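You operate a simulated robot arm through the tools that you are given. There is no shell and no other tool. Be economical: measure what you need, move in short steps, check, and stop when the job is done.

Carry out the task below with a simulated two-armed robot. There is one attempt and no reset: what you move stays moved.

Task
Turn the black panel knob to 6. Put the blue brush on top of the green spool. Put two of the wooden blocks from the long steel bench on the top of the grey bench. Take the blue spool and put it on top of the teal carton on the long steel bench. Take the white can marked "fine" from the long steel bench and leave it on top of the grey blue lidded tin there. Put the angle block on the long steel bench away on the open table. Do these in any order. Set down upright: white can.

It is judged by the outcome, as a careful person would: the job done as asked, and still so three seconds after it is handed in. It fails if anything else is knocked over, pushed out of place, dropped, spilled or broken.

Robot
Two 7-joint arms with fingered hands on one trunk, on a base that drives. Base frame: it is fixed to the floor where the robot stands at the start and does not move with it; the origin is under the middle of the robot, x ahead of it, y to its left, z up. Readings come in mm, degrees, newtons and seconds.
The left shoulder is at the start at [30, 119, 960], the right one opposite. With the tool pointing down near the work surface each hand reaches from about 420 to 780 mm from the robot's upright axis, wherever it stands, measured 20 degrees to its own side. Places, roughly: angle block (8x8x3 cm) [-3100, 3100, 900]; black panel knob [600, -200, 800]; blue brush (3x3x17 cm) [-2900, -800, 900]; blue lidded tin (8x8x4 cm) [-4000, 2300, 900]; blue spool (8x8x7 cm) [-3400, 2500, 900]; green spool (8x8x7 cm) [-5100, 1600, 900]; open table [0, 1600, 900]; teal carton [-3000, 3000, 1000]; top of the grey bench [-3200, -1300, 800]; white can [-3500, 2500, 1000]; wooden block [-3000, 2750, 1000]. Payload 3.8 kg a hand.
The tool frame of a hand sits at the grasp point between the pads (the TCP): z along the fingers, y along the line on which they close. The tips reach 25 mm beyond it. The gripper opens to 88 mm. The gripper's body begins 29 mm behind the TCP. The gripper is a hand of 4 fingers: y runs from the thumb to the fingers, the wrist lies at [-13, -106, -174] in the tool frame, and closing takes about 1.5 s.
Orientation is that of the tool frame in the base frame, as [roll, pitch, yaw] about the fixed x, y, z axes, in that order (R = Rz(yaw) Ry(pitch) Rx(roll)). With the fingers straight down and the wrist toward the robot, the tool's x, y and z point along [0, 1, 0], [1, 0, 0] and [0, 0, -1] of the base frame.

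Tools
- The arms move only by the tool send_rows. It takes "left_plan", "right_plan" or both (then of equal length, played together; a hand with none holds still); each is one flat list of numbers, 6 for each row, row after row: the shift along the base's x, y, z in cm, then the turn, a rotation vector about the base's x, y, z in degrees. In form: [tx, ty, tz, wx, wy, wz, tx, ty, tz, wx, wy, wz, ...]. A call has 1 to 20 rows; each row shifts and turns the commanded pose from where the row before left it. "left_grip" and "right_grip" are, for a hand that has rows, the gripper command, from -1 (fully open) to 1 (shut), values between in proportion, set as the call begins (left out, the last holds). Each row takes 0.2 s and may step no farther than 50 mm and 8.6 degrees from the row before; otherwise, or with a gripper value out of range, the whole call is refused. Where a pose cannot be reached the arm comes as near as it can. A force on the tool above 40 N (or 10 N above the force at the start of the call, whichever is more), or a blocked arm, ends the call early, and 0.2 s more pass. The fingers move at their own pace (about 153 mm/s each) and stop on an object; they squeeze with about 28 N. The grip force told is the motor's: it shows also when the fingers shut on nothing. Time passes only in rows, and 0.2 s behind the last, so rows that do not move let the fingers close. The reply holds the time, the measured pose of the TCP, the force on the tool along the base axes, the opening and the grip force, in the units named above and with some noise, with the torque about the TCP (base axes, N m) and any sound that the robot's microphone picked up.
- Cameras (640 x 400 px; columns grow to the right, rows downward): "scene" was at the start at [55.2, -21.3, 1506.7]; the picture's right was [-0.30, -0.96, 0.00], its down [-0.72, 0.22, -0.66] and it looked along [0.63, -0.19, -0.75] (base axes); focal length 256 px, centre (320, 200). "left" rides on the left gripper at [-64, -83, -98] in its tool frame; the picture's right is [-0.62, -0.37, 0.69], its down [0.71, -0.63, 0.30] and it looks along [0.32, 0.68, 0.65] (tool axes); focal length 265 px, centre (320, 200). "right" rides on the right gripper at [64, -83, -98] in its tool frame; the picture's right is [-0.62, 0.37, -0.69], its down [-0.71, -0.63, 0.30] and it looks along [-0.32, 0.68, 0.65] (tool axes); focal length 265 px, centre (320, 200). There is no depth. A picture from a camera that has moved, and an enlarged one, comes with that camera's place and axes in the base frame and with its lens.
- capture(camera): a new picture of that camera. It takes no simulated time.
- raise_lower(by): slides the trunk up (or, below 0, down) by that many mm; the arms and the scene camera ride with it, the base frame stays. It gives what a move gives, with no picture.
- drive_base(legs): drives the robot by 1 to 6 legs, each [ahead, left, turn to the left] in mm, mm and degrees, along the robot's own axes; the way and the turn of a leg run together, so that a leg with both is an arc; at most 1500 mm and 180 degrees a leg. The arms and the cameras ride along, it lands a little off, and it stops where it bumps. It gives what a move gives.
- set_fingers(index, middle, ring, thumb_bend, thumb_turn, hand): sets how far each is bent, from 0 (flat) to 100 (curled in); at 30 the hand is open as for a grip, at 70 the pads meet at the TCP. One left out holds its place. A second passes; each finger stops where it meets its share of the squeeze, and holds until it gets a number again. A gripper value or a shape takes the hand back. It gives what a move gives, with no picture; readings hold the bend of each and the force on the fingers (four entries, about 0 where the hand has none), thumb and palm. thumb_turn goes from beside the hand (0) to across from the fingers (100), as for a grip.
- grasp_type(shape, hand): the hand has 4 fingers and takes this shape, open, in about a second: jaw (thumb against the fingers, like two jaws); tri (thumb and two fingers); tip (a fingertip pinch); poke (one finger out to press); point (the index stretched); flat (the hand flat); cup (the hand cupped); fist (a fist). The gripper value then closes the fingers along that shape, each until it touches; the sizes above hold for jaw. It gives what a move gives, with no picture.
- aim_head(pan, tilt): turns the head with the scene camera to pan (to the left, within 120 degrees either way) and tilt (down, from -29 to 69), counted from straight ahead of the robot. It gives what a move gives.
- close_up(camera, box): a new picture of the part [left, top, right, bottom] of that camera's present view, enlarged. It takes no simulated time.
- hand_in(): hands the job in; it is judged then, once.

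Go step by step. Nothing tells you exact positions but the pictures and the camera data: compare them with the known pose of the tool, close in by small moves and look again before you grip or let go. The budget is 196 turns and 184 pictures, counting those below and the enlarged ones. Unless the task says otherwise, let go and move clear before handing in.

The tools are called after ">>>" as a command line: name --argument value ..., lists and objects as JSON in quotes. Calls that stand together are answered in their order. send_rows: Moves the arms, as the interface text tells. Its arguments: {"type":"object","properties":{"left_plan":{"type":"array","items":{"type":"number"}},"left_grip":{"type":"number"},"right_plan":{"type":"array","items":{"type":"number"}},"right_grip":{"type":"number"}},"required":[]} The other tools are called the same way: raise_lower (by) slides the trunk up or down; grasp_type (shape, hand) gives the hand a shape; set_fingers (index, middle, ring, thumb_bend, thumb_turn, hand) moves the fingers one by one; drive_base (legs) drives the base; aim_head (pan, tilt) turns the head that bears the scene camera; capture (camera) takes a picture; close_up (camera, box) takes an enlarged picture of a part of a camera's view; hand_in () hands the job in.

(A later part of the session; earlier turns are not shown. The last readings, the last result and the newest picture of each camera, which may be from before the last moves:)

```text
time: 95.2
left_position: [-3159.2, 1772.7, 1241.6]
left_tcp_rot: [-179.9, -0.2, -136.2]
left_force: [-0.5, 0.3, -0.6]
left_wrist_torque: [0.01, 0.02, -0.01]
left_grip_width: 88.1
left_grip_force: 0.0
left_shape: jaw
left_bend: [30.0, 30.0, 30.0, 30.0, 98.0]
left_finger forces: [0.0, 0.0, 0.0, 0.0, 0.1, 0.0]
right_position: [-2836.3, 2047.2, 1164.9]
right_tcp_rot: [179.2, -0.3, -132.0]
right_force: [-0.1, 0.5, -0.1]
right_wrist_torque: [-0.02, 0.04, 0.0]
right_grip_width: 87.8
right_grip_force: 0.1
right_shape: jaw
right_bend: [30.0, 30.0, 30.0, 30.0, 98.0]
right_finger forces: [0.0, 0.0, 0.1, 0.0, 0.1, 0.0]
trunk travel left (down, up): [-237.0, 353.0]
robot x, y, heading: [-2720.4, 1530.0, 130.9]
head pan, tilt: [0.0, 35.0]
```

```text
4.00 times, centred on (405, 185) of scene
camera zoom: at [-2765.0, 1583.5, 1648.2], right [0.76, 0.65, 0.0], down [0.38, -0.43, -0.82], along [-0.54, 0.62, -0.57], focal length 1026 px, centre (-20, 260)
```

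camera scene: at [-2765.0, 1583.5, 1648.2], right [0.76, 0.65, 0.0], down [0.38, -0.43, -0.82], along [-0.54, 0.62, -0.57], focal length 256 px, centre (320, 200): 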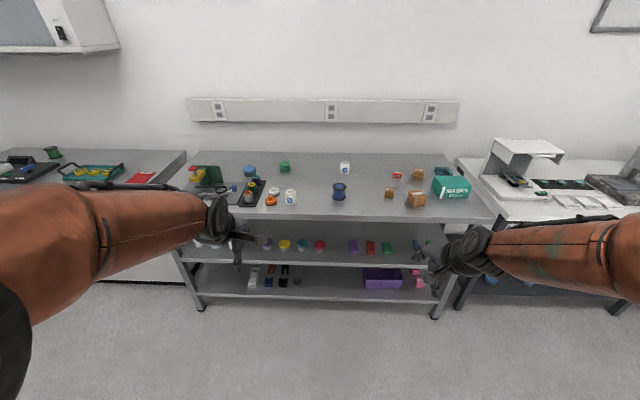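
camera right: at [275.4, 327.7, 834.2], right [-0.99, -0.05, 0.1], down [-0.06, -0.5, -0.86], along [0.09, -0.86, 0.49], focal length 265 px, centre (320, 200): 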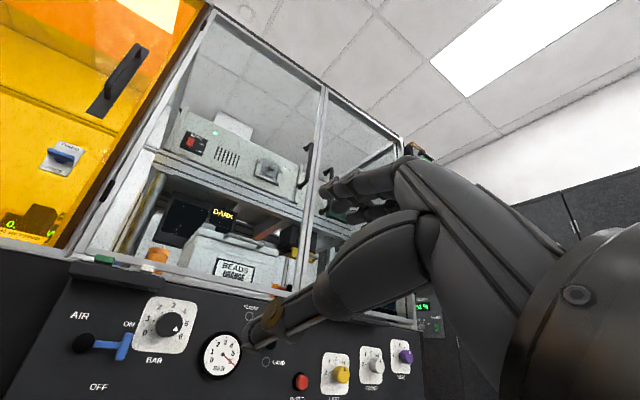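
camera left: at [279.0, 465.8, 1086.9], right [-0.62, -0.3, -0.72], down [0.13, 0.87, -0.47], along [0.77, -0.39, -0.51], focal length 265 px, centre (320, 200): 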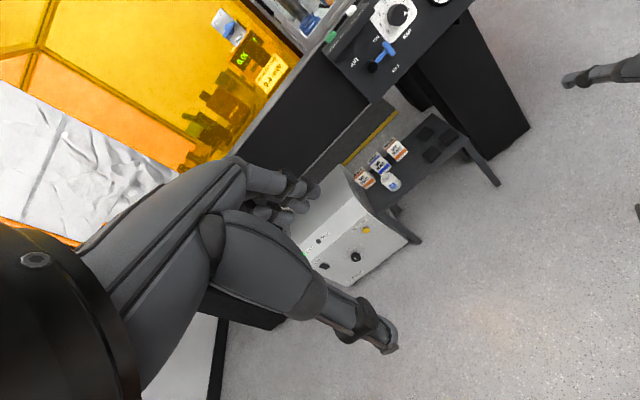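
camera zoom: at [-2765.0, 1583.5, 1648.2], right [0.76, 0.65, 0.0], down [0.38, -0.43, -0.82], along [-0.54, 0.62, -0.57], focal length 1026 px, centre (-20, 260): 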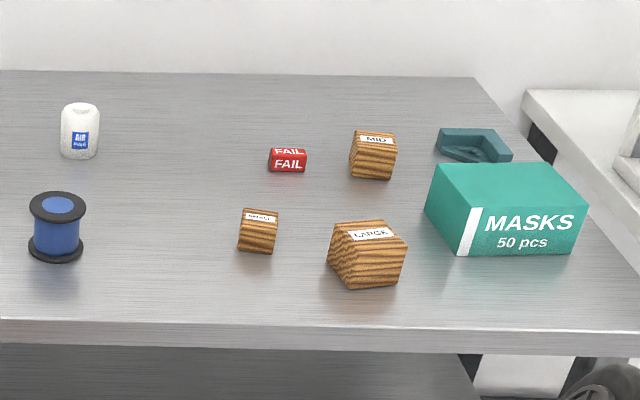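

I can identify the tin, spool, three wooden blocks, carton and angle block. There are two white cans, so I need to read their labels.

>>> close_up --camera "scene" --box '[280, 184, 304, 199]'

>>> close_up --camera "scene" --box '[333, 157, 357, 172]'

```text
16.00 times, centred on (292, 192) of scene
camera zoom: at [-2765.0, 1583.5, 1648.2], right [0.76, 0.65, 0.0], down [0.38, -0.43, -0.82], along [-0.54, 0.62, -0.57], focal length 4103 px, centre (768, 336)
```

zoom: 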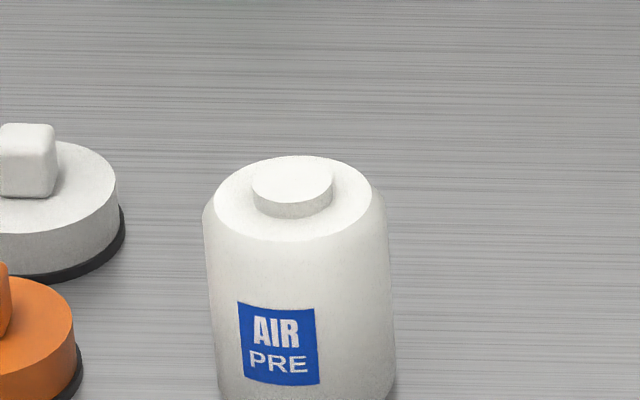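

```text
16.00 times, centred on (345, 164) of scene
camera zoom: at [-2765.0, 1583.5, 1648.2], right [0.76, 0.65, 0.0], down [0.38, -0.43, -0.82], along [-0.54, 0.62, -0.57], focal length 4103 px, centre (-80, 768)
```

zoom: 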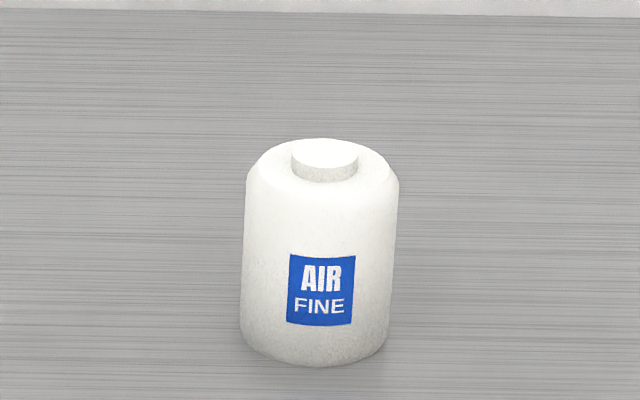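

The "FINE" can is the one at the back. I'll drive up so the right hand can work on the blue spool.

>>> drive_base --legs '[[620, 110, 0]]'

>>> aim_head --pan -15 --tilt 50

>>> capture --camera "scene"

>>> capture --camera "right"

```text
time: 98.7
left_position: [-3633.8, 2174.0, 1240.9]
left_tcp_rot: [-179.9, -0.1, -137.3]
left_force: [-0.6, -0.7, 1.2]
left_wrist_torque: [0.01, -0.04, 0.02]
left_grip_width: 88.0
left_grip_force: 0.0
left_shape: jaw
left_bend: [30.0, 30.0, 30.0, 30.0, 98.0]
left_finger forces: [0.0, 0.0, 0.0, 0.0, 0.1, 0.0]
right_position: [-3306.3, 2442.3, 1164.5]
right_tcp_rot: [179.2, -0.2, -133.1]
right_force: [0.5, 0.4, -0.6]
right_wrist_torque: [-0.02, 0.01, -0.01]
right_grip_width: 88.0
right_grip_force: 0.0
right_shape: jaw
right_bend: [30.0, 30.0, 30.0, 30.0, 98.0]
right_finger forces: [0.0, 0.0, 0.0, 0.0, 0.0, 0.0]
trunk travel left (down, up): [-237.0, 353.0]
robot x, y, heading: [-3201.1, 1923.3, 129.7]
head pan, tilt: [0.0, 35.0]
```

```text
time: 99.5
left_position: [-3632.6, 2174.2, 1242.5]
left_tcp_rot: [-179.9, -0.2, -137.3]
left_force: [-0.3, -0.4, -0.3]
left_wrist_torque: [-0.01, 0.03, 0.01]
left_grip_width: 88.0
left_grip_force: 0.1
left_shape: jaw
left_bend: [30.0, 30.0, 30.0, 30.0, 98.0]
left_finger forces: [0.0, 0.0, 0.0, 0.1, 0.0, 0.0]
right_position: [-3306.3, 2442.3, 1165.2]
right_tcp_rot: [179.2, -0.3, -133.1]
right_force: [0.1, 0.4, -0.1]
right_wrist_torque: [0.02, -0.02, 0.0]
right_grip_width: 87.9
right_grip_force: 0.1
right_shape: jaw
right_bend: [30.0, 30.0, 30.0, 30.0, 98.0]
right_finger forces: [0.0, 0.1, 0.0, 0.0, 0.1, 0.1]
trunk travel left (down, up): [-237.0, 353.0]
robot x, y, heading: [-3199.2, 1921.6, 129.9]
head pan, tilt: [-15.0, 50.0]
```

```text
128 pictures are left
camera scene: at [-3218.7, 1979.6, 1626.6], right [0.91, 0.42, 0.0], down [0.32, -0.69, -0.64], along [-0.27, 0.58, -0.77], focal length 256 px, centre (320, 200)
```

scene: 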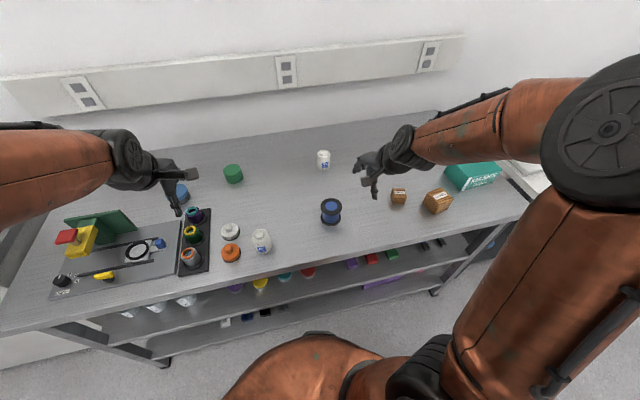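

```text
127 pictures are left
camera right: at [-3287.6, 2337.4, 1263.3], right [0.16, 0.7, 0.69], down [0.94, 0.09, -0.32], along [-0.29, 0.71, -0.65], focal length 265 px, centre (320, 200)
```

right: 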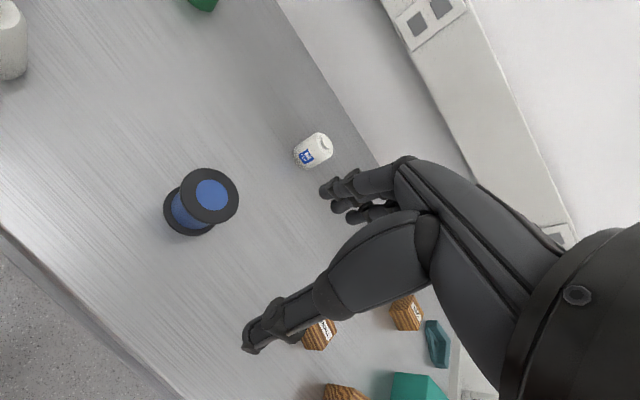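

Spool top centre comes out at about [-3408, 2472, 966], with the bench top at about 896. I'll lower the trunk 100 mm, move above it and open the fingers wider.

>>> raise_lower --by -80

>>> send_rows --right_plan '[-3.4, 1, 0, 0, 0, 0, -3.4, 1, 0, 0, 0, 0, -3.4, 1, 0, 0, 0, 0]'

>>> set_fingers --hand "right" --index 15 --middle 15 --ring 15 --thumb_bend 15

>>> capture --camera "right"

>>> close_up --camera "scene" --box '[280, 130, 440, 240]'

```text
time: 100.7
left_position: [-3633.0, 2173.5, 1161.6]
left_tcp_rot: [-180.0, -0.2, -137.3]
left_force: [0.0, 0.1, 0.4]
left_wrist_torque: [0.01, 0.03, 0.0]
left_grip_width: 88.1
left_grip_force: 0.2
left_shape: jaw
left_bend: [30.0, 30.0, 30.0, 30.0, 98.0]
left_finger forces: [0.1, 0.0, 0.0, 0.0, 0.1, 0.0]
right_position: [-3306.6, 2440.7, 1084.2]
right_tcp_rot: [179.1, -0.3, -133.1]
right_force: [0.5, 0.5, 1.1]
right_wrist_torque: [0.01, 0.01, 0.02]
right_grip_width: 87.8
right_grip_force: 0.0
right_shape: jaw
right_bend: [30.0, 30.0, 30.0, 30.0, 98.0]
right_finger forces: [0.1, 0.0, 0.0, 0.1, 0.0, 0.0]
trunk travel left (down, up): [-157.0, 433.0]
robot x, y, heading: [-3200.3, 1922.6, 129.7]
head pan, tilt: [-15.0, 50.0]
```

```text
time: 101.5
left_position: [-3634.6, 2174.2, 1161.1]
left_tcp_rot: [-179.9, -0.1, -137.3]
left_force: [0.3, 0.4, -0.1]
left_wrist_torque: [0.01, -0.02, -0.01]
left_grip_width: 87.9
left_grip_force: 0.0
left_shape: jaw
left_bend: [30.0, 30.0, 30.0, 30.0, 98.0]
left_finger forces: [0.0, 0.1, 0.0, 0.0, 0.1, 0.0]
right_position: [-3410.5, 2472.1, 1084.5]
right_tcp_rot: [179.4, -0.2, -133.1]
right_force: [0.1, -0.7, -0.1]
right_wrist_torque: [-0.01, -0.01, -0.02]
right_grip_width: 88.0
right_grip_force: 0.1
right_shape: jaw
right_bend: [30.0, 30.0, 30.0, 30.0, 98.0]
right_finger forces: [0.1, 0.0, 0.0, 0.1, 0.0, 0.0]
trunk travel left (down, up): [-157.0, 433.0]
robot x, y, heading: [-3199.6, 1922.0, 130.0]
head pan, tilt: [-15.0, 50.0]
```

```text
time: 102.5
left_position: [-3633.6, 2174.6, 1162.2]
left_tcp_rot: [-179.9, -0.1, -137.3]
left_force: [0.6, -0.6, -0.3]
left_wrist_torque: [-0.04, 0.01, -0.04]
left_grip_width: 87.8
left_grip_force: 0.1
left_shape: jaw
left_bend: [30.0, 30.0, 30.0, 30.0, 98.0]
left_finger forces: [0.0, 0.0, 0.0, 0.0, 0.1, 0.0]
right_position: [-3410.1, 2473.1, 1083.4]
right_tcp_rot: [179.2, -0.3, -133.1]
right_force: [-0.5, -0.4, -0.5]
right_wrist_torque: [0.02, 0.02, -0.02]
right_grip_width: 111.9
right_grip_force: 0.1
right_shape: fingers
right_bend: [15.0, 15.0, 15.0, 15.0, 98.0]
right_finger forces: [0.0, 0.1, 0.0, 0.0, 0.0, 0.1]
trunk travel left (down, up): [-157.0, 433.0]
robot x, y, heading: [-3199.7, 1925.2, 129.7]
head pan, tilt: [-15.0, 50.0]
```

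```text
126 pictures are left
camera right: at [-3390.7, 2367.6, 1181.9], right [0.16, 0.7, 0.69], down [0.94, 0.09, -0.32], along [-0.29, 0.71, -0.65], focal length 265 px, centre (320, 200)
```

right: 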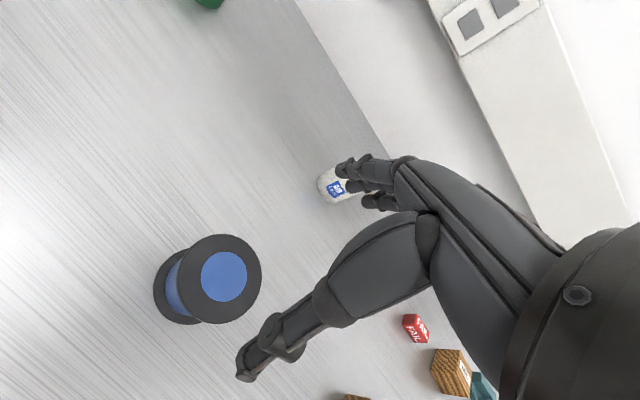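

```text
3.64 times, centred on (360, 185) of scene
camera zoom: at [-3218.8, 1979.8, 1546.5], right [0.91, 0.42, 0.0], down [0.32, -0.7, -0.64], along [-0.27, 0.58, -0.77], focal length 932 px, centre (174, 254)
```

zoom: 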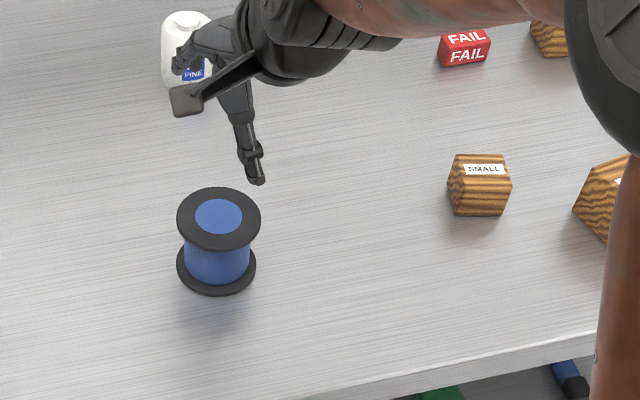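

Aligned over the spool within a few mm. I'll go down to grip height.

>>> send_rows --right_plan '[0.1, 0, -3.5, 0, 0, 0, 0.1, 0, -3.5, 0, 0, 0, 0.1, 0, -3.3, 0, 0, 0, 0, 0, -2.9, 0, 0, 0]'

>>> capture --camera "right"

>>> close_up --camera "scene" --box '[280, 130, 440, 240]'

```text
time: 103.5
left_position: [-3633.1, 2174.5, 1161.4]
left_tcp_rot: [-180.0, -0.1, -137.4]
left_force: [-0.3, 1.0, -0.1]
left_wrist_torque: [-0.02, 0.01, -0.02]
left_grip_width: 88.1
left_grip_force: 0.1
left_shape: jaw
left_bend: [30.0, 30.0, 30.0, 30.0, 98.0]
left_finger forces: [0.0, 0.1, 0.0, 0.0, 0.1, 0.1]
right_position: [-3409.0, 2471.5, 955.3]
right_tcp_rot: [179.2, -0.4, -133.1]
right_force: [-0.1, -0.2, 0.8]
right_wrist_torque: [-0.02, 0.0, 0.0]
right_grip_width: 112.2
right_grip_force: 0.1
right_shape: fingers
right_bend: [15.0, 15.0, 15.0, 15.0, 98.0]
right_finger forces: [0.0, 0.0, 0.1, 0.0, 0.1, 0.1]
trunk travel left (down, up): [-157.0, 433.0]
robot x, y, heading: [-3199.4, 1924.1, 129.6]
head pan, tilt: [-15.0, 50.0]
```

```text
124 pictures are left
camera right: at [-3389.7, 2366.5, 1051.9], right [0.16, 0.7, 0.69], down [0.94, 0.09, -0.32], along [-0.29, 0.71, -0.65], focal length 265 px, centre (320, 200)
```

right: 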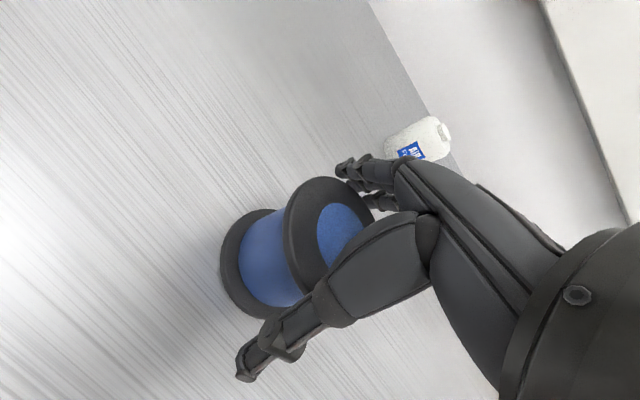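

```text
3.64 times, centred on (360, 185) of scene
camera zoom: at [-3219.1, 1980.1, 1546.5], right [0.91, 0.42, 0.0], down [0.32, -0.7, -0.64], along [-0.27, 0.58, -0.77], focal length 932 px, centre (174, 254)
```

zoom: 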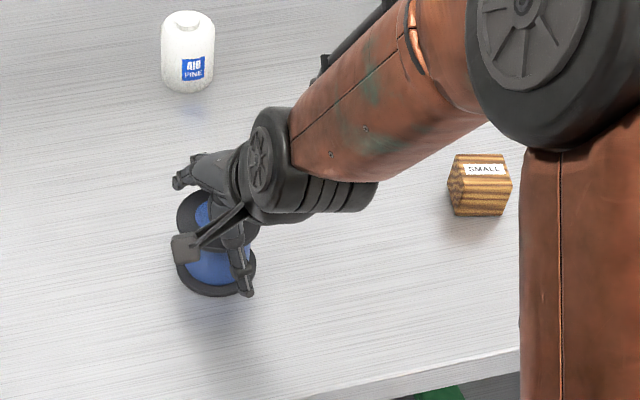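

Well centred. I'll go 8 mm lower and close.

>>> send_rows --right_plan '[0, 0, -0.8, 0, 0, 0]'

>>> send_rows --right_plan '[0, 0, 0, 0, 0, 0, 0, 0, 0, 0, 0, 0, 0, 0, 0, 0, 0, 0, 0, 0, 0, 0, 0, 0, 0, 0, 0, 0, 0, 0, 0, 0, 0, 0, 0, 0, 0, 0, 0, 0, 0, 0]' --right_grip 1

>>> send_rows --right_plan '[0, 0, 2, 0, 0, 0, 0, 0, 2, 0, 0, 0, 0, 0, 4, 0, 0, 0, 0, 0, 4, 0, 0, 0, 0, 0, 4, 0, 0, 0, 0, 0, 4, 0, 0, 0]'

>>> capture --camera "scene"

>>> capture --camera "right"

```text
time: 103.9
left_position: [-3633.2, 2174.3, 1161.4]
left_tcp_rot: [-179.9, -0.1, -137.3]
left_force: [0.3, 0.2, -0.6]
left_wrist_torque: [-0.01, -0.03, -0.02]
left_grip_width: 87.7
left_grip_force: 0.1
left_shape: jaw
left_bend: [30.0, 30.0, 30.0, 30.0, 98.0]
left_finger forces: [0.0, 0.0, 0.0, 0.1, 0.0, 0.0]
right_position: [-3406.9, 2470.3, 946.1]
right_tcp_rot: [179.3, -0.3, -133.1]
right_force: [-0.5, 0.3, -0.3]
right_wrist_torque: [-0.02, -0.01, 0.01]
right_grip_width: 112.2
right_grip_force: 0.1
right_shape: fingers
right_bend: [15.0, 15.0, 15.0, 15.0, 98.0]
right_finger forces: [0.1, 0.0, 0.0, 0.0, 0.0, 0.0]
trunk travel left (down, up): [-157.0, 433.0]
robot x, y, heading: [-3198.5, 1919.9, 129.8]
head pan, tilt: [-15.0, 50.0]
```

```text
time: 105.5
left_position: [-3631.8, 2173.1, 1161.5]
left_tcp_rot: [-180.0, -0.1, -137.3]
left_force: [0.9, 0.3, -0.2]
left_wrist_torque: [-0.02, 0.01, -0.01]
left_grip_width: 88.1
left_grip_force: 0.1
left_shape: jaw
left_bend: [30.0, 30.0, 30.0, 30.0, 98.0]
left_finger forces: [0.0, 0.0, 0.0, 0.0, 0.0, 0.0]
right_position: [-3408.4, 2470.6, 947.6]
right_tcp_rot: [179.0, -0.2, -133.1]
right_force: [-4.0, 3.9, 12.8]
right_wrist_torque: [0.55, 0.51, 0.01]
right_grip_width: 47.6
right_grip_force: 28.1
right_shape: jaw
right_bend: [76.0, 46.0, 47.0, 67.0, 98.0]
right_finger forces: [34.6, 15.8, 4.1, 0.0, 47.4, 0.1]
trunk travel left (down, up): [-157.0, 433.0]
robot x, y, heading: [-3201.2, 1923.9, 130.1]
head pan, tilt: [-15.0, 50.0]
```

```text
time: 106.9
left_position: [-3632.9, 2174.8, 1162.4]
left_tcp_rot: [180.0, -0.2, -137.4]
left_force: [0.6, -0.2, 0.5]
left_wrist_torque: [-0.01, 0.03, 0.02]
left_grip_width: 88.2
left_grip_force: 0.1
left_shape: jaw
left_bend: [30.0, 30.0, 30.0, 30.0, 98.0]
left_finger forces: [0.0, 0.0, 0.0, 0.0, 0.0, 0.0]
right_position: [-3406.9, 2474.3, 1142.5]
right_tcp_rot: [179.2, -0.1, -133.1]
right_force: [-0.3, -0.5, -2.1]
right_wrist_torque: [-0.01, 0.03, -0.04]
right_grip_width: 46.5
right_grip_force: 28.4
right_shape: jaw
right_bend: [76.0, 47.0, 48.0, 67.0, 98.0]
right_finger forces: [29.7, 13.4, 3.6, 0.1, 46.6, 0.0]
trunk travel left (down, up): [-157.0, 433.0]
robot x, y, heading: [-3202.5, 1919.9, 130.1]
head pan, tilt: [-15.0, 50.0]
```

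```text
122 pictures are left
camera scene: at [-3218.4, 1979.6, 1546.5], right [0.91, 0.42, 0.0], down [0.32, -0.7, -0.64], along [-0.27, 0.58, -0.77], focal length 256 px, centre (320, 200)
```

scene: 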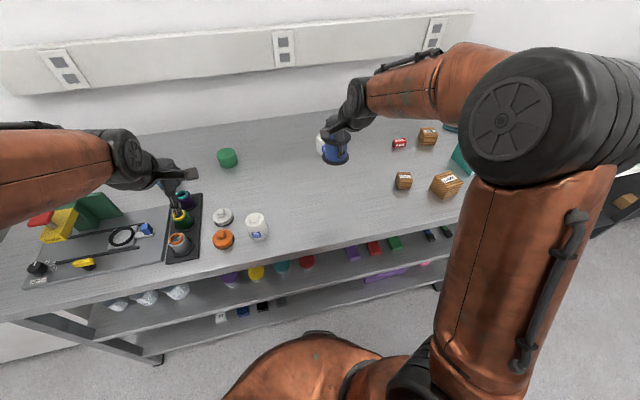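

```text
121 pictures are left
camera right: at [-3388.0, 2368.8, 1240.3], right [0.16, 0.7, 0.69], down [0.94, 0.09, -0.32], along [-0.29, 0.71, -0.65], focal length 265 px, centre (320, 200)
```

right: 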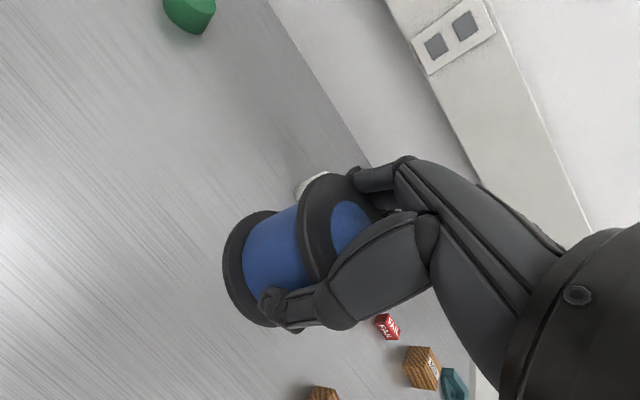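

Spool is held upright and clear. I'll drive right toward the teal carton.

>>> drive_base --legs '[[40, -612, 0]]'

>>> aim_head --pan -25 --tilt 50

>>> capture --camera "scene"

>>> capture --camera "right"

```text
time: 110.3
left_position: [-3177.5, 2600.5, 1162.3]
left_tcp_rot: [-179.9, -0.2, -138.5]
left_force: [0.3, -0.2, 0.0]
left_wrist_torque: [-0.03, 0.03, -0.01]
left_grip_width: 88.2
left_grip_force: 0.1
left_shape: jaw
left_bend: [30.0, 30.0, 30.0, 30.0, 98.0]
left_finger forces: [0.0, 0.0, 0.0, 0.1, 0.0, 0.1]
right_position: [-2946.3, 2895.5, 1142.1]
right_tcp_rot: [179.3, -0.4, -134.3]
right_force: [-0.2, 0.9, -1.6]
right_wrist_torque: [-0.03, 0.01, -0.03]
right_grip_width: 46.4
right_grip_force: 28.4
right_shape: jaw
right_bend: [76.0, 47.0, 48.0, 67.0, 98.0]
right_finger forces: [29.6, 13.3, 3.5, 0.1, 46.5, 0.0]
trunk travel left (down, up): [-157.0, 433.0]
robot x, y, heading: [-2752.4, 2339.6, 128.6]
head pan, tilt: [-15.0, 50.0]
```

```text
time: 111.0
left_position: [-3178.7, 2599.6, 1161.5]
left_tcp_rot: [-179.8, 0.0, -138.5]
left_force: [0.1, -0.2, 0.3]
left_wrist_torque: [0.0, 0.01, 0.0]
left_grip_width: 88.0
left_grip_force: 0.0
left_shape: jaw
left_bend: [30.0, 30.0, 30.0, 30.0, 98.0]
left_finger forces: [0.0, 0.0, 0.1, 0.0, 0.0, 0.0]
right_position: [-2947.0, 2894.6, 1141.6]
right_tcp_rot: [179.2, -0.4, -134.3]
right_force: [0.4, 0.4, -2.6]
right_wrist_torque: [0.0, -0.03, 0.01]
right_grip_width: 46.2
right_grip_force: 27.7
right_shape: jaw
right_bend: [76.0, 47.0, 48.0, 67.0, 98.0]
right_finger forces: [29.7, 13.3, 3.5, 0.1, 46.6, 0.0]
trunk travel left (down, up): [-157.0, 433.0]
robot x, y, heading: [-2748.5, 2342.9, 128.5]
head pan, tilt: [-25.0, 50.0]
```

```text
120 pictures are left
camera scene: at [-2756.5, 2401.2, 1546.5], right [0.97, 0.24, 0.0], down [0.18, -0.74, -0.64], along [-0.15, 0.62, -0.77], focal length 256 px, centre (320, 200)
```

scene: 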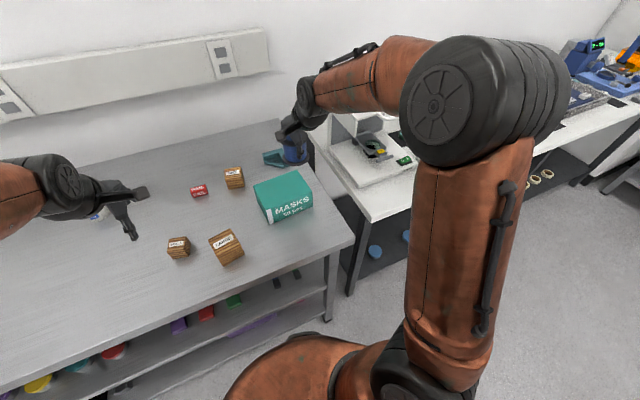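

```text
119 pictures are left
camera right: at [-2930.3, 2789.8, 1239.8], right [0.18, 0.7, 0.69], down [0.95, 0.07, -0.32], along [-0.27, 0.71, -0.65], focal length 265 px, centre (320, 200)
```

right: 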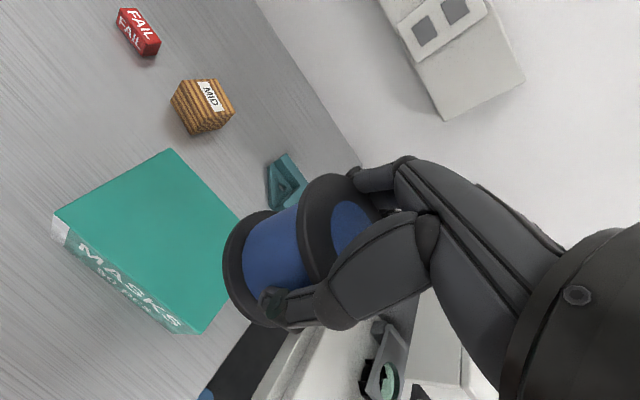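

I'll zoom in on the carton to get its top face precisely.

>>> close_up --camera "scene" --box '[230, 140, 350, 230]'

>>> close_up --camera "right" --box '[30, 130, 290, 350]'

```text
4.44 times, centred on (290, 185) of scene
camera zoom: at [-2756.5, 2401.2, 1546.5], right [0.97, 0.24, 0.0], down [0.18, -0.74, -0.64], along [-0.15, 0.62, -0.77], focal length 1140 px, centre (453, 267)
```

zoom: 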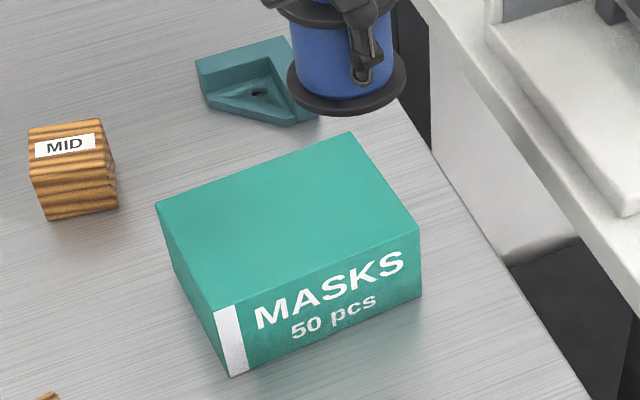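

```text
1.82 times, centred on (160, 240) of right
camera zoom: at [-2930.3, 2789.8, 1239.8], right [0.18, 0.7, 0.69], down [0.95, 0.07, -0.32], along [-0.27, 0.71, -0.65], focal length 483 px, centre (611, 127)
```

zoom: 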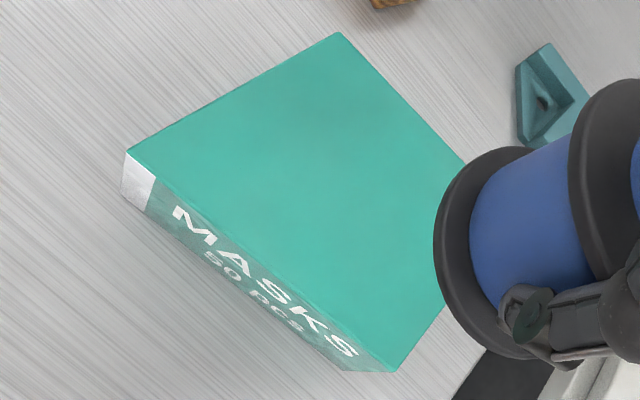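

Carton top centre is about [-2993, 2884, 966]. I'll move the spool over it and lower most of the way.

>>> send_rows --right_plan '[-2.3, -0.5, 0, 0, 0, 0, -2.3, -0.5, 0, 0, 0, 0, 0, 0, -3.5, 0, 0, 0, 0, 0, -3.5, 0, 0, 0, 0, 0, -3, 0, 0, 0]'

>>> close_up --camera "scene" --box '[230, 140, 350, 230]'

>>> capture --camera "right"

```text
time: 112.2
left_position: [-3179.3, 2601.7, 1160.9]
left_tcp_rot: [-180.0, -0.1, -138.6]
left_force: [0.4, 0.7, -0.8]
left_wrist_torque: [-0.02, 0.01, -0.02]
left_grip_width: 88.1
left_grip_force: 0.1
left_shape: jaw
left_bend: [30.0, 30.0, 30.0, 30.0, 98.0]
left_finger forces: [0.0, 0.0, 0.1, 0.0, 0.0, 0.0]
right_position: [-2992.7, 2884.2, 1040.8]
right_tcp_rot: [179.4, -0.3, -134.4]
right_force: [-0.3, 0.4, -2.5]
right_wrist_torque: [0.0, 0.02, 0.0]
right_grip_width: 46.2
right_grip_force: 27.5
right_shape: jaw
right_bend: [76.0, 47.0, 49.0, 67.0, 98.0]
right_finger forces: [29.5, 13.3, 3.7, 0.0, 46.2, 0.0]
trunk travel left (down, up): [-157.0, 433.0]
robot x, y, heading: [-2749.8, 2341.0, 128.4]
head pan, tilt: [-25.0, 50.0]
```

```text
4.44 times, centred on (290, 185) of scene
camera zoom: at [-2756.7, 2402.0, 1546.4], right [0.97, 0.23, 0.0], down [0.18, -0.75, -0.64], along [-0.15, 0.62, -0.77], focal length 1140 px, centre (453, 267)
```

zoom: 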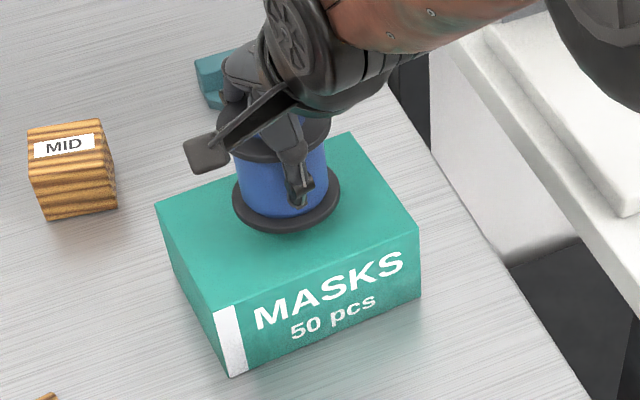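

```text
115 pictures are left
camera right: at [-2975.8, 2779.0, 1138.5], right [0.18, 0.7, 0.69], down [0.95, 0.07, -0.32], along [-0.27, 0.71, -0.65], focal length 265 px, centre (320, 200)
```

right: 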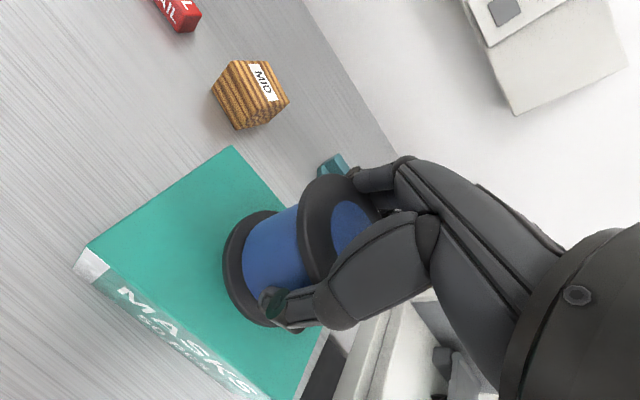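

Centred on the carton. I'll lower to contact.

>>> send_rows --right_plan '[0, 0, -1.2, 0, 0, 0, 0, 0, -0.5, 0, 0, 0, 0, 0, -0.3, 0, 0, 0, 0, 0, -0.3, 0, 0, 0]'

>>> close_up --camera "scene" --box '[230, 140, 350, 230]'

```text
time: 113.2
left_position: [-3177.7, 2597.7, 1163.0]
left_tcp_rot: [179.9, -0.2, -138.4]
left_force: [-0.2, 0.6, -0.3]
left_wrist_torque: [-0.01, 0.0, 0.01]
left_grip_width: 88.0
left_grip_force: 0.2
left_shape: jaw
left_bend: [30.0, 30.0, 30.0, 30.0, 98.0]
left_finger forces: [0.0, 0.0, 0.1, 0.0, 0.1, 0.1]
right_position: [-2992.5, 2884.7, 1022.8]
right_tcp_rot: [178.7, -0.3, -134.4]
right_force: [1.9, -4.4, 19.3]
right_wrist_torque: [0.4, 0.3, -0.04]
right_grip_width: 46.4
right_grip_force: 28.5
right_shape: jaw
right_bend: [76.0, 47.0, 49.0, 67.0, 98.0]
right_finger forces: [31.2, 13.7, 3.9, 0.0, 52.8, 0.1]
trunk travel left (down, up): [-157.0, 433.0]
robot x, y, heading: [-2751.2, 2339.2, 128.5]
head pan, tilt: [-25.0, 50.0]
```

```text
4.44 times, centred on (290, 185) of scene
camera zoom: at [-2754.7, 2398.2, 1546.9], right [0.97, 0.23, 0.0], down [0.18, -0.74, -0.64], along [-0.15, 0.63, -0.76], focal length 1140 px, centre (453, 267)
```

zoom: 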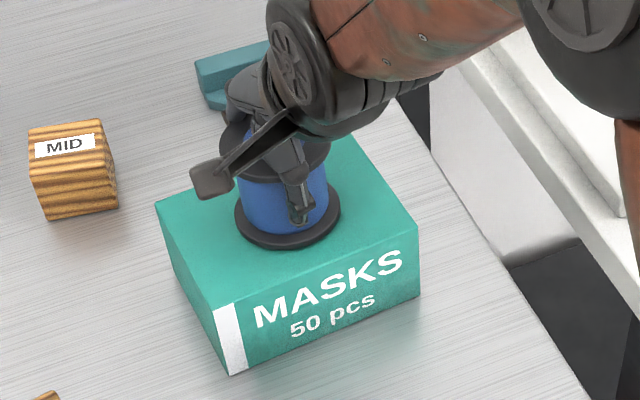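

Resting on the carton. I'll open the fingers wide and rise straight up.

>>> set_fingers --hand "right" --index 14 --middle 14 --ring 14 --thumb_bend 14

>>> capture --camera "right"

```text
time: 114.2
left_position: [-3179.4, 2599.8, 1161.4]
left_tcp_rot: [-179.8, -0.1, -138.5]
left_force: [-0.2, 0.3, -0.6]
left_wrist_torque: [0.02, 0.0, -0.02]
left_grip_width: 87.8
left_grip_force: 0.0
left_shape: jaw
left_bend: [30.0, 30.0, 30.0, 30.0, 98.0]
left_finger forces: [0.0, 0.1, 0.1, 0.0, 0.1, 0.0]
right_position: [-2991.7, 2884.4, 1016.8]
right_tcp_rot: [179.5, -0.2, -134.3]
right_force: [0.0, -0.6, 0.3]
right_wrist_torque: [0.02, 0.01, -0.01]
right_grip_width: 114.5
right_grip_force: 0.4
right_shape: fingers
right_bend: [14.0, 14.0, 14.0, 14.0, 100.0]
right_finger forces: [0.1, 0.0, 0.0, 0.0, 1.1, 0.1]
trunk travel left (down, up): [-157.0, 433.0]
robot x, y, heading: [-2752.0, 2335.8, 128.4]
head pan, tilt: [-25.0, 50.0]
```

```text
113 pictures are left
camera right: at [-2975.7, 2779.8, 1115.6], right [0.18, 0.7, 0.69], down [0.95, 0.07, -0.31], along [-0.27, 0.71, -0.65], focal length 265 px, centre (320, 200)
```

right: 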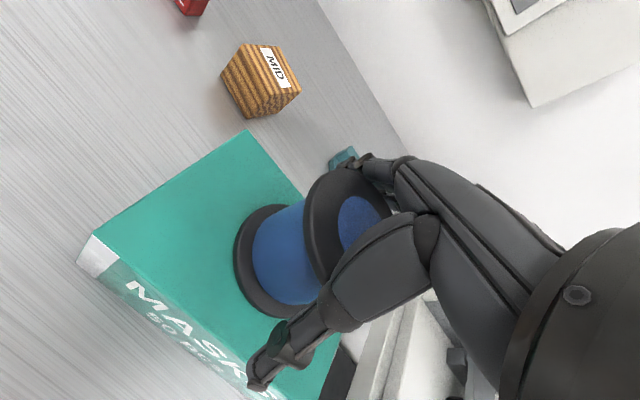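

Released. Rising straight up.

>>> send_rows --right_plan '[0, 0, 1, 0, 0, 0, 0, 0, 2, 0, 0, 0, 0, 0, 4, 0, 0, 0, 0, 0, 4, 0, 0, 0, 0, 0, 4, 0, 0, 0]'

>>> capture --camera "scene"

>>> capture --camera "right"

```text
time: 115.4
left_position: [-3179.0, 2600.2, 1160.8]
left_tcp_rot: [179.9, -0.1, -138.5]
left_force: [-0.1, -0.3, -0.3]
left_wrist_torque: [0.02, 0.02, 0.01]
left_grip_width: 88.0
left_grip_force: 0.0
left_shape: jaw
left_bend: [30.0, 30.0, 30.0, 30.0, 98.0]
left_finger forces: [0.0, 0.0, 0.1, 0.0, 0.0, 0.0]
right_position: [-2992.3, 2883.5, 1171.4]
right_tcp_rot: [179.3, -0.3, -134.4]
right_force: [-0.4, 0.3, 0.3]
right_wrist_torque: [-0.01, 0.02, 0.02]
right_grip_width: 113.6
right_grip_force: 0.0
right_shape: fingers
right_bend: [14.0, 14.0, 14.0, 14.0, 100.0]
right_finger forces: [0.1, 0.0, 0.0, 0.0, 0.0, 0.0]
trunk travel left (down, up): [-157.0, 433.0]
robot x, y, heading: [-2747.7, 2338.6, 128.6]
head pan, tilt: [-25.0, 50.0]
```

```text
112 pictures are left
camera scene: at [-2756.2, 2400.7, 1546.5], right [0.97, 0.23, 0.0], down [0.18, -0.74, -0.64], along [-0.15, 0.62, -0.77], focal length 256 px, centre (320, 200)
```

scene: 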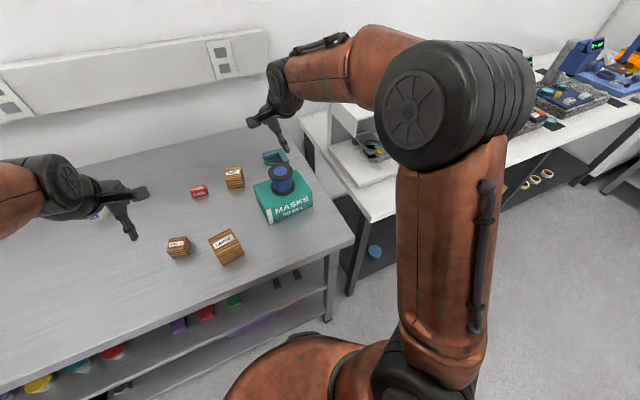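

```text
111 pictures are left
camera right: at [-2976.0, 2778.1, 1269.5], right [0.18, 0.7, 0.69], down [0.95, 0.07, -0.32], along [-0.27, 0.71, -0.65], focal length 265 px, centre (320, 200)
```

right: 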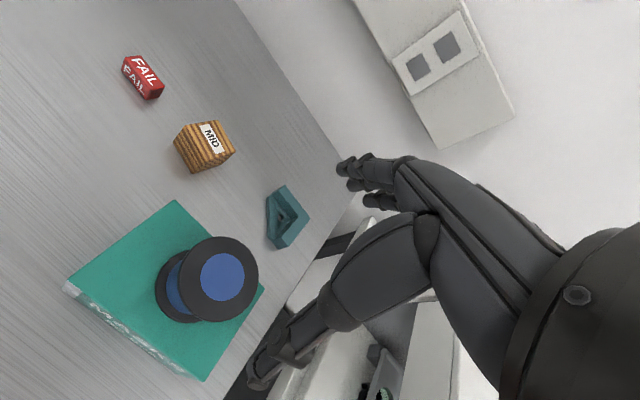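

The blue spool is on the carton. Next the FINE can with the left hand; I'll drive into reach.

>>> drive_base --legs '[[120, 154, 0]]'

>>> aim_head --pan 20 --tilt 45

>>> capture --camera "scene"

>>> capture --camera "left"

```text
time: 117.0
left_position: [-3376.9, 2599.9, 1160.4]
left_tcp_rot: [-179.9, -0.1, -138.5]
left_force: [-0.7, 0.0, -0.7]
left_wrist_torque: [-0.02, -0.04, 0.0]
left_grip_width: 88.0
left_grip_force: 0.1
left_shape: jaw
left_bend: [30.0, 30.0, 30.0, 30.0, 98.0]
left_finger forces: [0.1, 0.0, 0.0, 0.0, 0.1, 0.0]
right_position: [-3191.5, 2883.2, 1170.9]
right_tcp_rot: [179.3, -0.2, -134.4]
right_force: [-0.1, -0.4, -0.5]
right_wrist_torque: [-0.01, 0.01, 0.0]
right_grip_width: 114.0
right_grip_force: 0.0
right_shape: fingers
right_bend: [14.0, 14.0, 14.0, 14.0, 100.0]
right_finger forces: [0.1, 0.0, 0.0, 0.0, 0.1, 0.0]
trunk travel left (down, up): [-157.0, 433.0]
robot x, y, heading: [-2951.0, 2336.5, 128.5]
head pan, tilt: [-25.0, 50.0]
```

```text
time: 118.2
left_position: [-3377.1, 2598.8, 1161.4]
left_tcp_rot: [-179.9, -0.2, -138.6]
left_force: [-0.3, -0.1, 0.7]
left_wrist_torque: [0.0, 0.01, -0.01]
left_grip_width: 87.9
left_grip_force: 0.1
left_shape: jaw
left_bend: [30.0, 30.0, 30.0, 30.0, 98.0]
left_finger forces: [0.0, 0.0, 0.0, 0.0, 0.1, 0.0]
right_position: [-3189.5, 2883.3, 1171.0]
right_tcp_rot: [179.3, -0.3, -134.3]
right_force: [-0.3, 1.3, 0.3]
right_wrist_torque: [-0.03, -0.01, 0.02]
right_grip_width: 114.0
right_grip_force: 0.0
right_shape: fingers
right_bend: [14.0, 14.0, 14.0, 14.0, 100.0]
right_finger forces: [0.0, 0.0, 0.0, 0.0, 0.1, 0.0]
trunk travel left (down, up): [-157.0, 433.0]
robot x, y, heading: [-2945.0, 2339.7, 128.4]
head pan, tilt: [20.0, 45.0]
```

```text
110 pictures are left
camera scene: at [-3005.4, 2367.3, 1553.4], right [0.52, 0.85, 0.0], down [0.6, -0.37, -0.71], along [-0.6, 0.37, -0.71], focal length 256 px, centre (320, 200)
```

scene: 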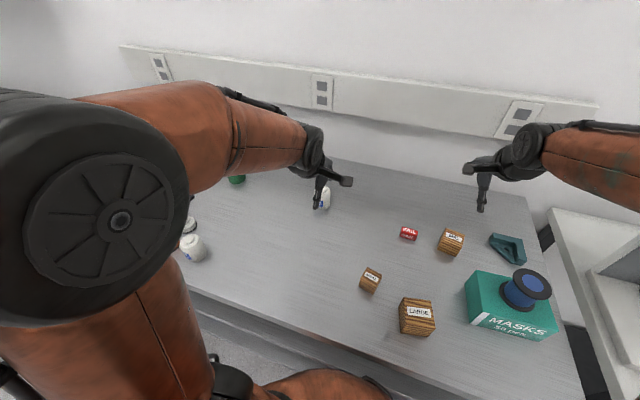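

```text
109 pictures are left
camera left: at [-3273.2, 2578.7, 1261.1], right [0.71, 0.13, -0.69], down [-0.12, -0.95, -0.3], along [-0.7, 0.3, -0.65], focal length 265 px, centre (320, 200)
```

left: 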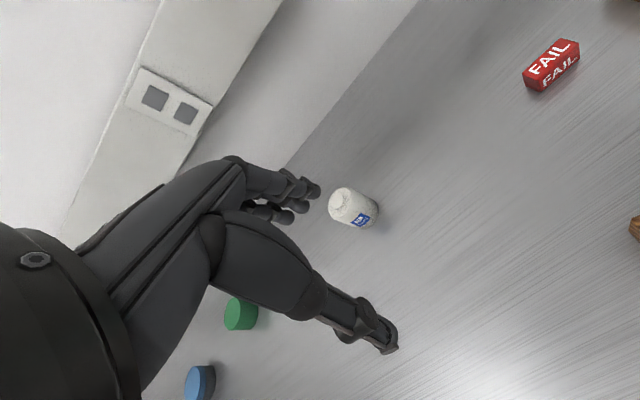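

>>> close_up --camera "scene" --box '[295, 165, 359, 225]'

>>> close_up --camera "left" --box '[310, 170, 400, 240]'

```text
6.67 times, centred on (327, 195) of scene
camera zoom: at [-3005.4, 2367.3, 1553.4], right [0.52, 0.85, 0.0], down [0.6, -0.37, -0.71], along [-0.6, 0.37, -0.71], focal length 1710 px, centre (273, 233)
```

zoom: 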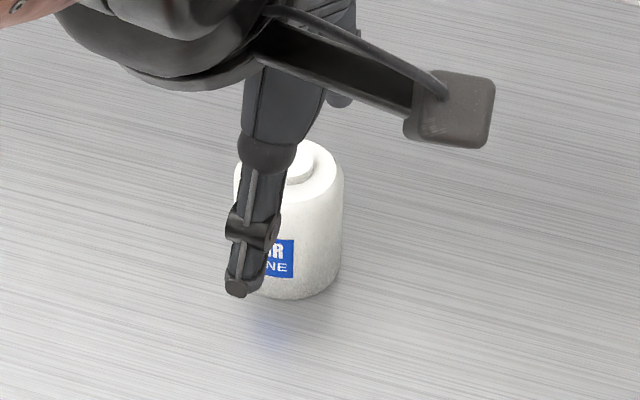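

```text
5.71 times, centred on (355, 205) of left
camera zoom: at [-3273.2, 2578.7, 1261.1], right [0.71, 0.13, -0.69], down [-0.12, -0.95, -0.3], along [-0.7, 0.3, -0.65], focal length 1517 px, centre (120, 171)
```

zoom: 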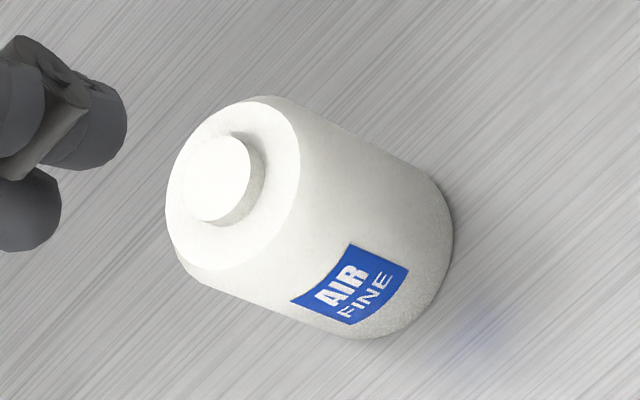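

Can is at about [-3547, 2708], top at about 966. I'll move the left hand over it and lower part way.

>>> send_rows --left_plan '[-4.25, 2.72, 0, 0, 0, 0, -4.25, 2.72, 0, 0, 0, 0, -4.25, 2.72, 0, 0, 0, 0, -4.25, 2.72, 0, 0, 0, 0, 0, 0, -4, 0, 0, 0, 0, 0, -4, 0, 0, 0, 0, 0, -3, 0, 0, 0]' --left_grip -1

>>> capture --camera "left"

>>> close_up --camera "scene" --box '[280, 150, 380, 230]'

```text
refused: row 1 steps farther than a row can; nothing moved
```

```text
106 pictures are left
camera left: at [-3273.2, 2578.7, 1261.1], right [0.71, 0.13, -0.69], down [-0.12, -0.95, -0.3], along [-0.7, 0.3, -0.65], focal length 265 px, centre (320, 200)
```

left: 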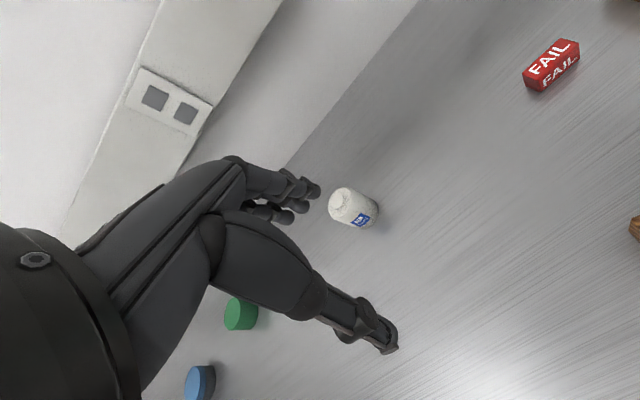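

```text
5.00 times, centred on (330, 190) of scene
camera zoom: at [-3005.4, 2367.3, 1553.4], right [0.52, 0.85, 0.0], down [0.6, -0.37, -0.71], along [-0.6, 0.37, -0.71], focal length 1282 px, centre (270, 250)
```

zoom: 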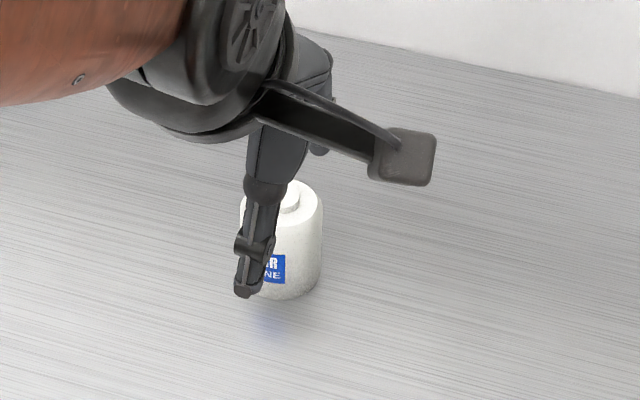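

The row step was slightly too long; I'll split it.

>>> send_rows --left_plan '[-3.4, 2.18, 0, 0, 0, 0, -3.4, 2.18, 0, 0, 0, 0, -3.4, 2.18, 0, 0, 0, 0, -3.4, 2.18, 0, 0, 0, 0, -3.4, 2.18, 0, 0, 0, 0, 0, 0, -4, 0, 0, 0, 0, 0, -4, 0, 0, 0, 0, 0, -2, 0, 0, 0]' --left_grip -1

>>> capture --camera "left"

```text
time: 120.0
left_position: [-3544.5, 2706.2, 1061.1]
left_tcp_rot: [180.0, -0.1, -138.5]
left_force: [-0.3, 0.4, 0.5]
left_wrist_torque: [0.02, 0.04, -0.02]
left_grip_width: 87.8
left_grip_force: 0.1
left_shape: jaw
left_bend: [30.0, 30.0, 30.0, 30.0, 98.0]
left_finger forces: [0.1, 0.1, 0.1, 0.0, 0.0, 0.1]
right_position: [-3190.3, 2882.3, 1170.7]
right_tcp_rot: [179.2, -0.3, -134.3]
right_force: [-0.4, -1.3, -0.5]
right_wrist_torque: [-0.02, -0.01, -0.02]
right_grip_width: 113.7
right_grip_force: 0.1
right_shape: fingers
right_bend: [14.0, 14.0, 14.0, 14.0, 100.0]
right_finger forces: [0.1, 0.1, 0.0, 0.0, 0.0, 0.1]
trunk travel left (down, up): [-157.0, 433.0]
robot x, y, heading: [-2950.2, 2340.4, 128.3]
head pan, tilt: [20.0, 45.0]
```

```text
104 pictures are left
camera left: at [-3441.6, 2685.6, 1160.8], right [0.71, 0.13, -0.69], down [-0.12, -0.95, -0.3], along [-0.7, 0.3, -0.65], focal length 265 px, centre (320, 200)
```

left: 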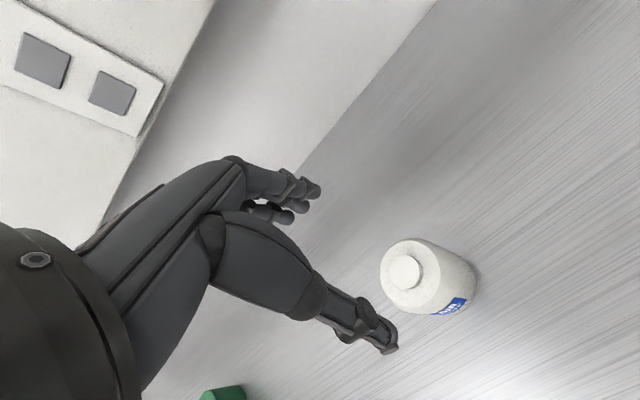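

Aligned to within 2 mm. Descend and grip.

>>> send_rows --left_plan '[0, -0.1, -4, 0, 0, 0, 0, -0.1, -4, 0, 0, 0, 0, 0, -2.5, 0, 0, 0, 0, 0, -1.0, 0, 0, 0]'

>>> capture --camera "left"

```text
time: 121.0
left_position: [-3543.5, 2707.0, 947.4]
left_tcp_rot: [-180.0, -0.1, -138.6]
left_force: [0.2, -0.7, 2.1]
left_wrist_torque: [-0.04, 0.01, 0.01]
left_grip_width: 88.0
left_grip_force: 0.0
left_shape: jaw
left_bend: [30.0, 30.0, 30.0, 30.0, 98.0]
left_finger forces: [0.0, 0.1, 0.0, 0.0, 1.7, 0.0]
right_position: [-3189.1, 2882.0, 1171.9]
right_tcp_rot: [179.2, -0.3, -134.4]
right_force: [-0.9, -1.7, 0.2]
right_wrist_torque: [-0.02, -0.01, -0.01]
right_grip_width: 113.8
right_grip_force: 0.0
right_shape: fingers
right_bend: [14.0, 14.0, 14.0, 14.0, 100.0]
right_finger forces: [0.0, 0.0, 0.0, 0.0, 0.0, 0.0]
trunk travel left (down, up): [-157.0, 433.0]
robot x, y, heading: [-2952.1, 2337.7, 128.3]
head pan, tilt: [20.0, 45.0]
```

```text
103 pictures are left
camera left: at [-3441.0, 2686.4, 1046.7], right [0.71, 0.13, -0.69], down [-0.12, -0.95, -0.3], along [-0.7, 0.3, -0.65], focal length 265 px, centre (320, 200)
```

left: 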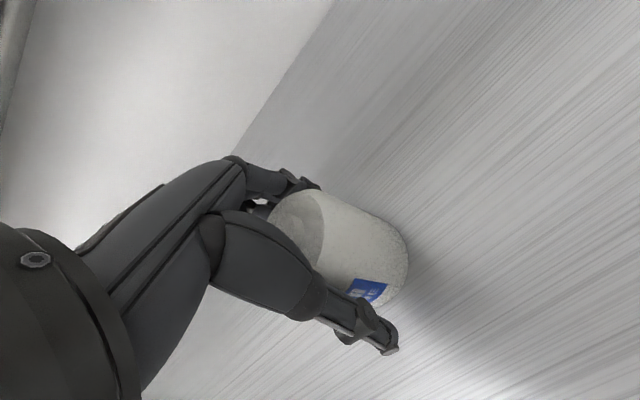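

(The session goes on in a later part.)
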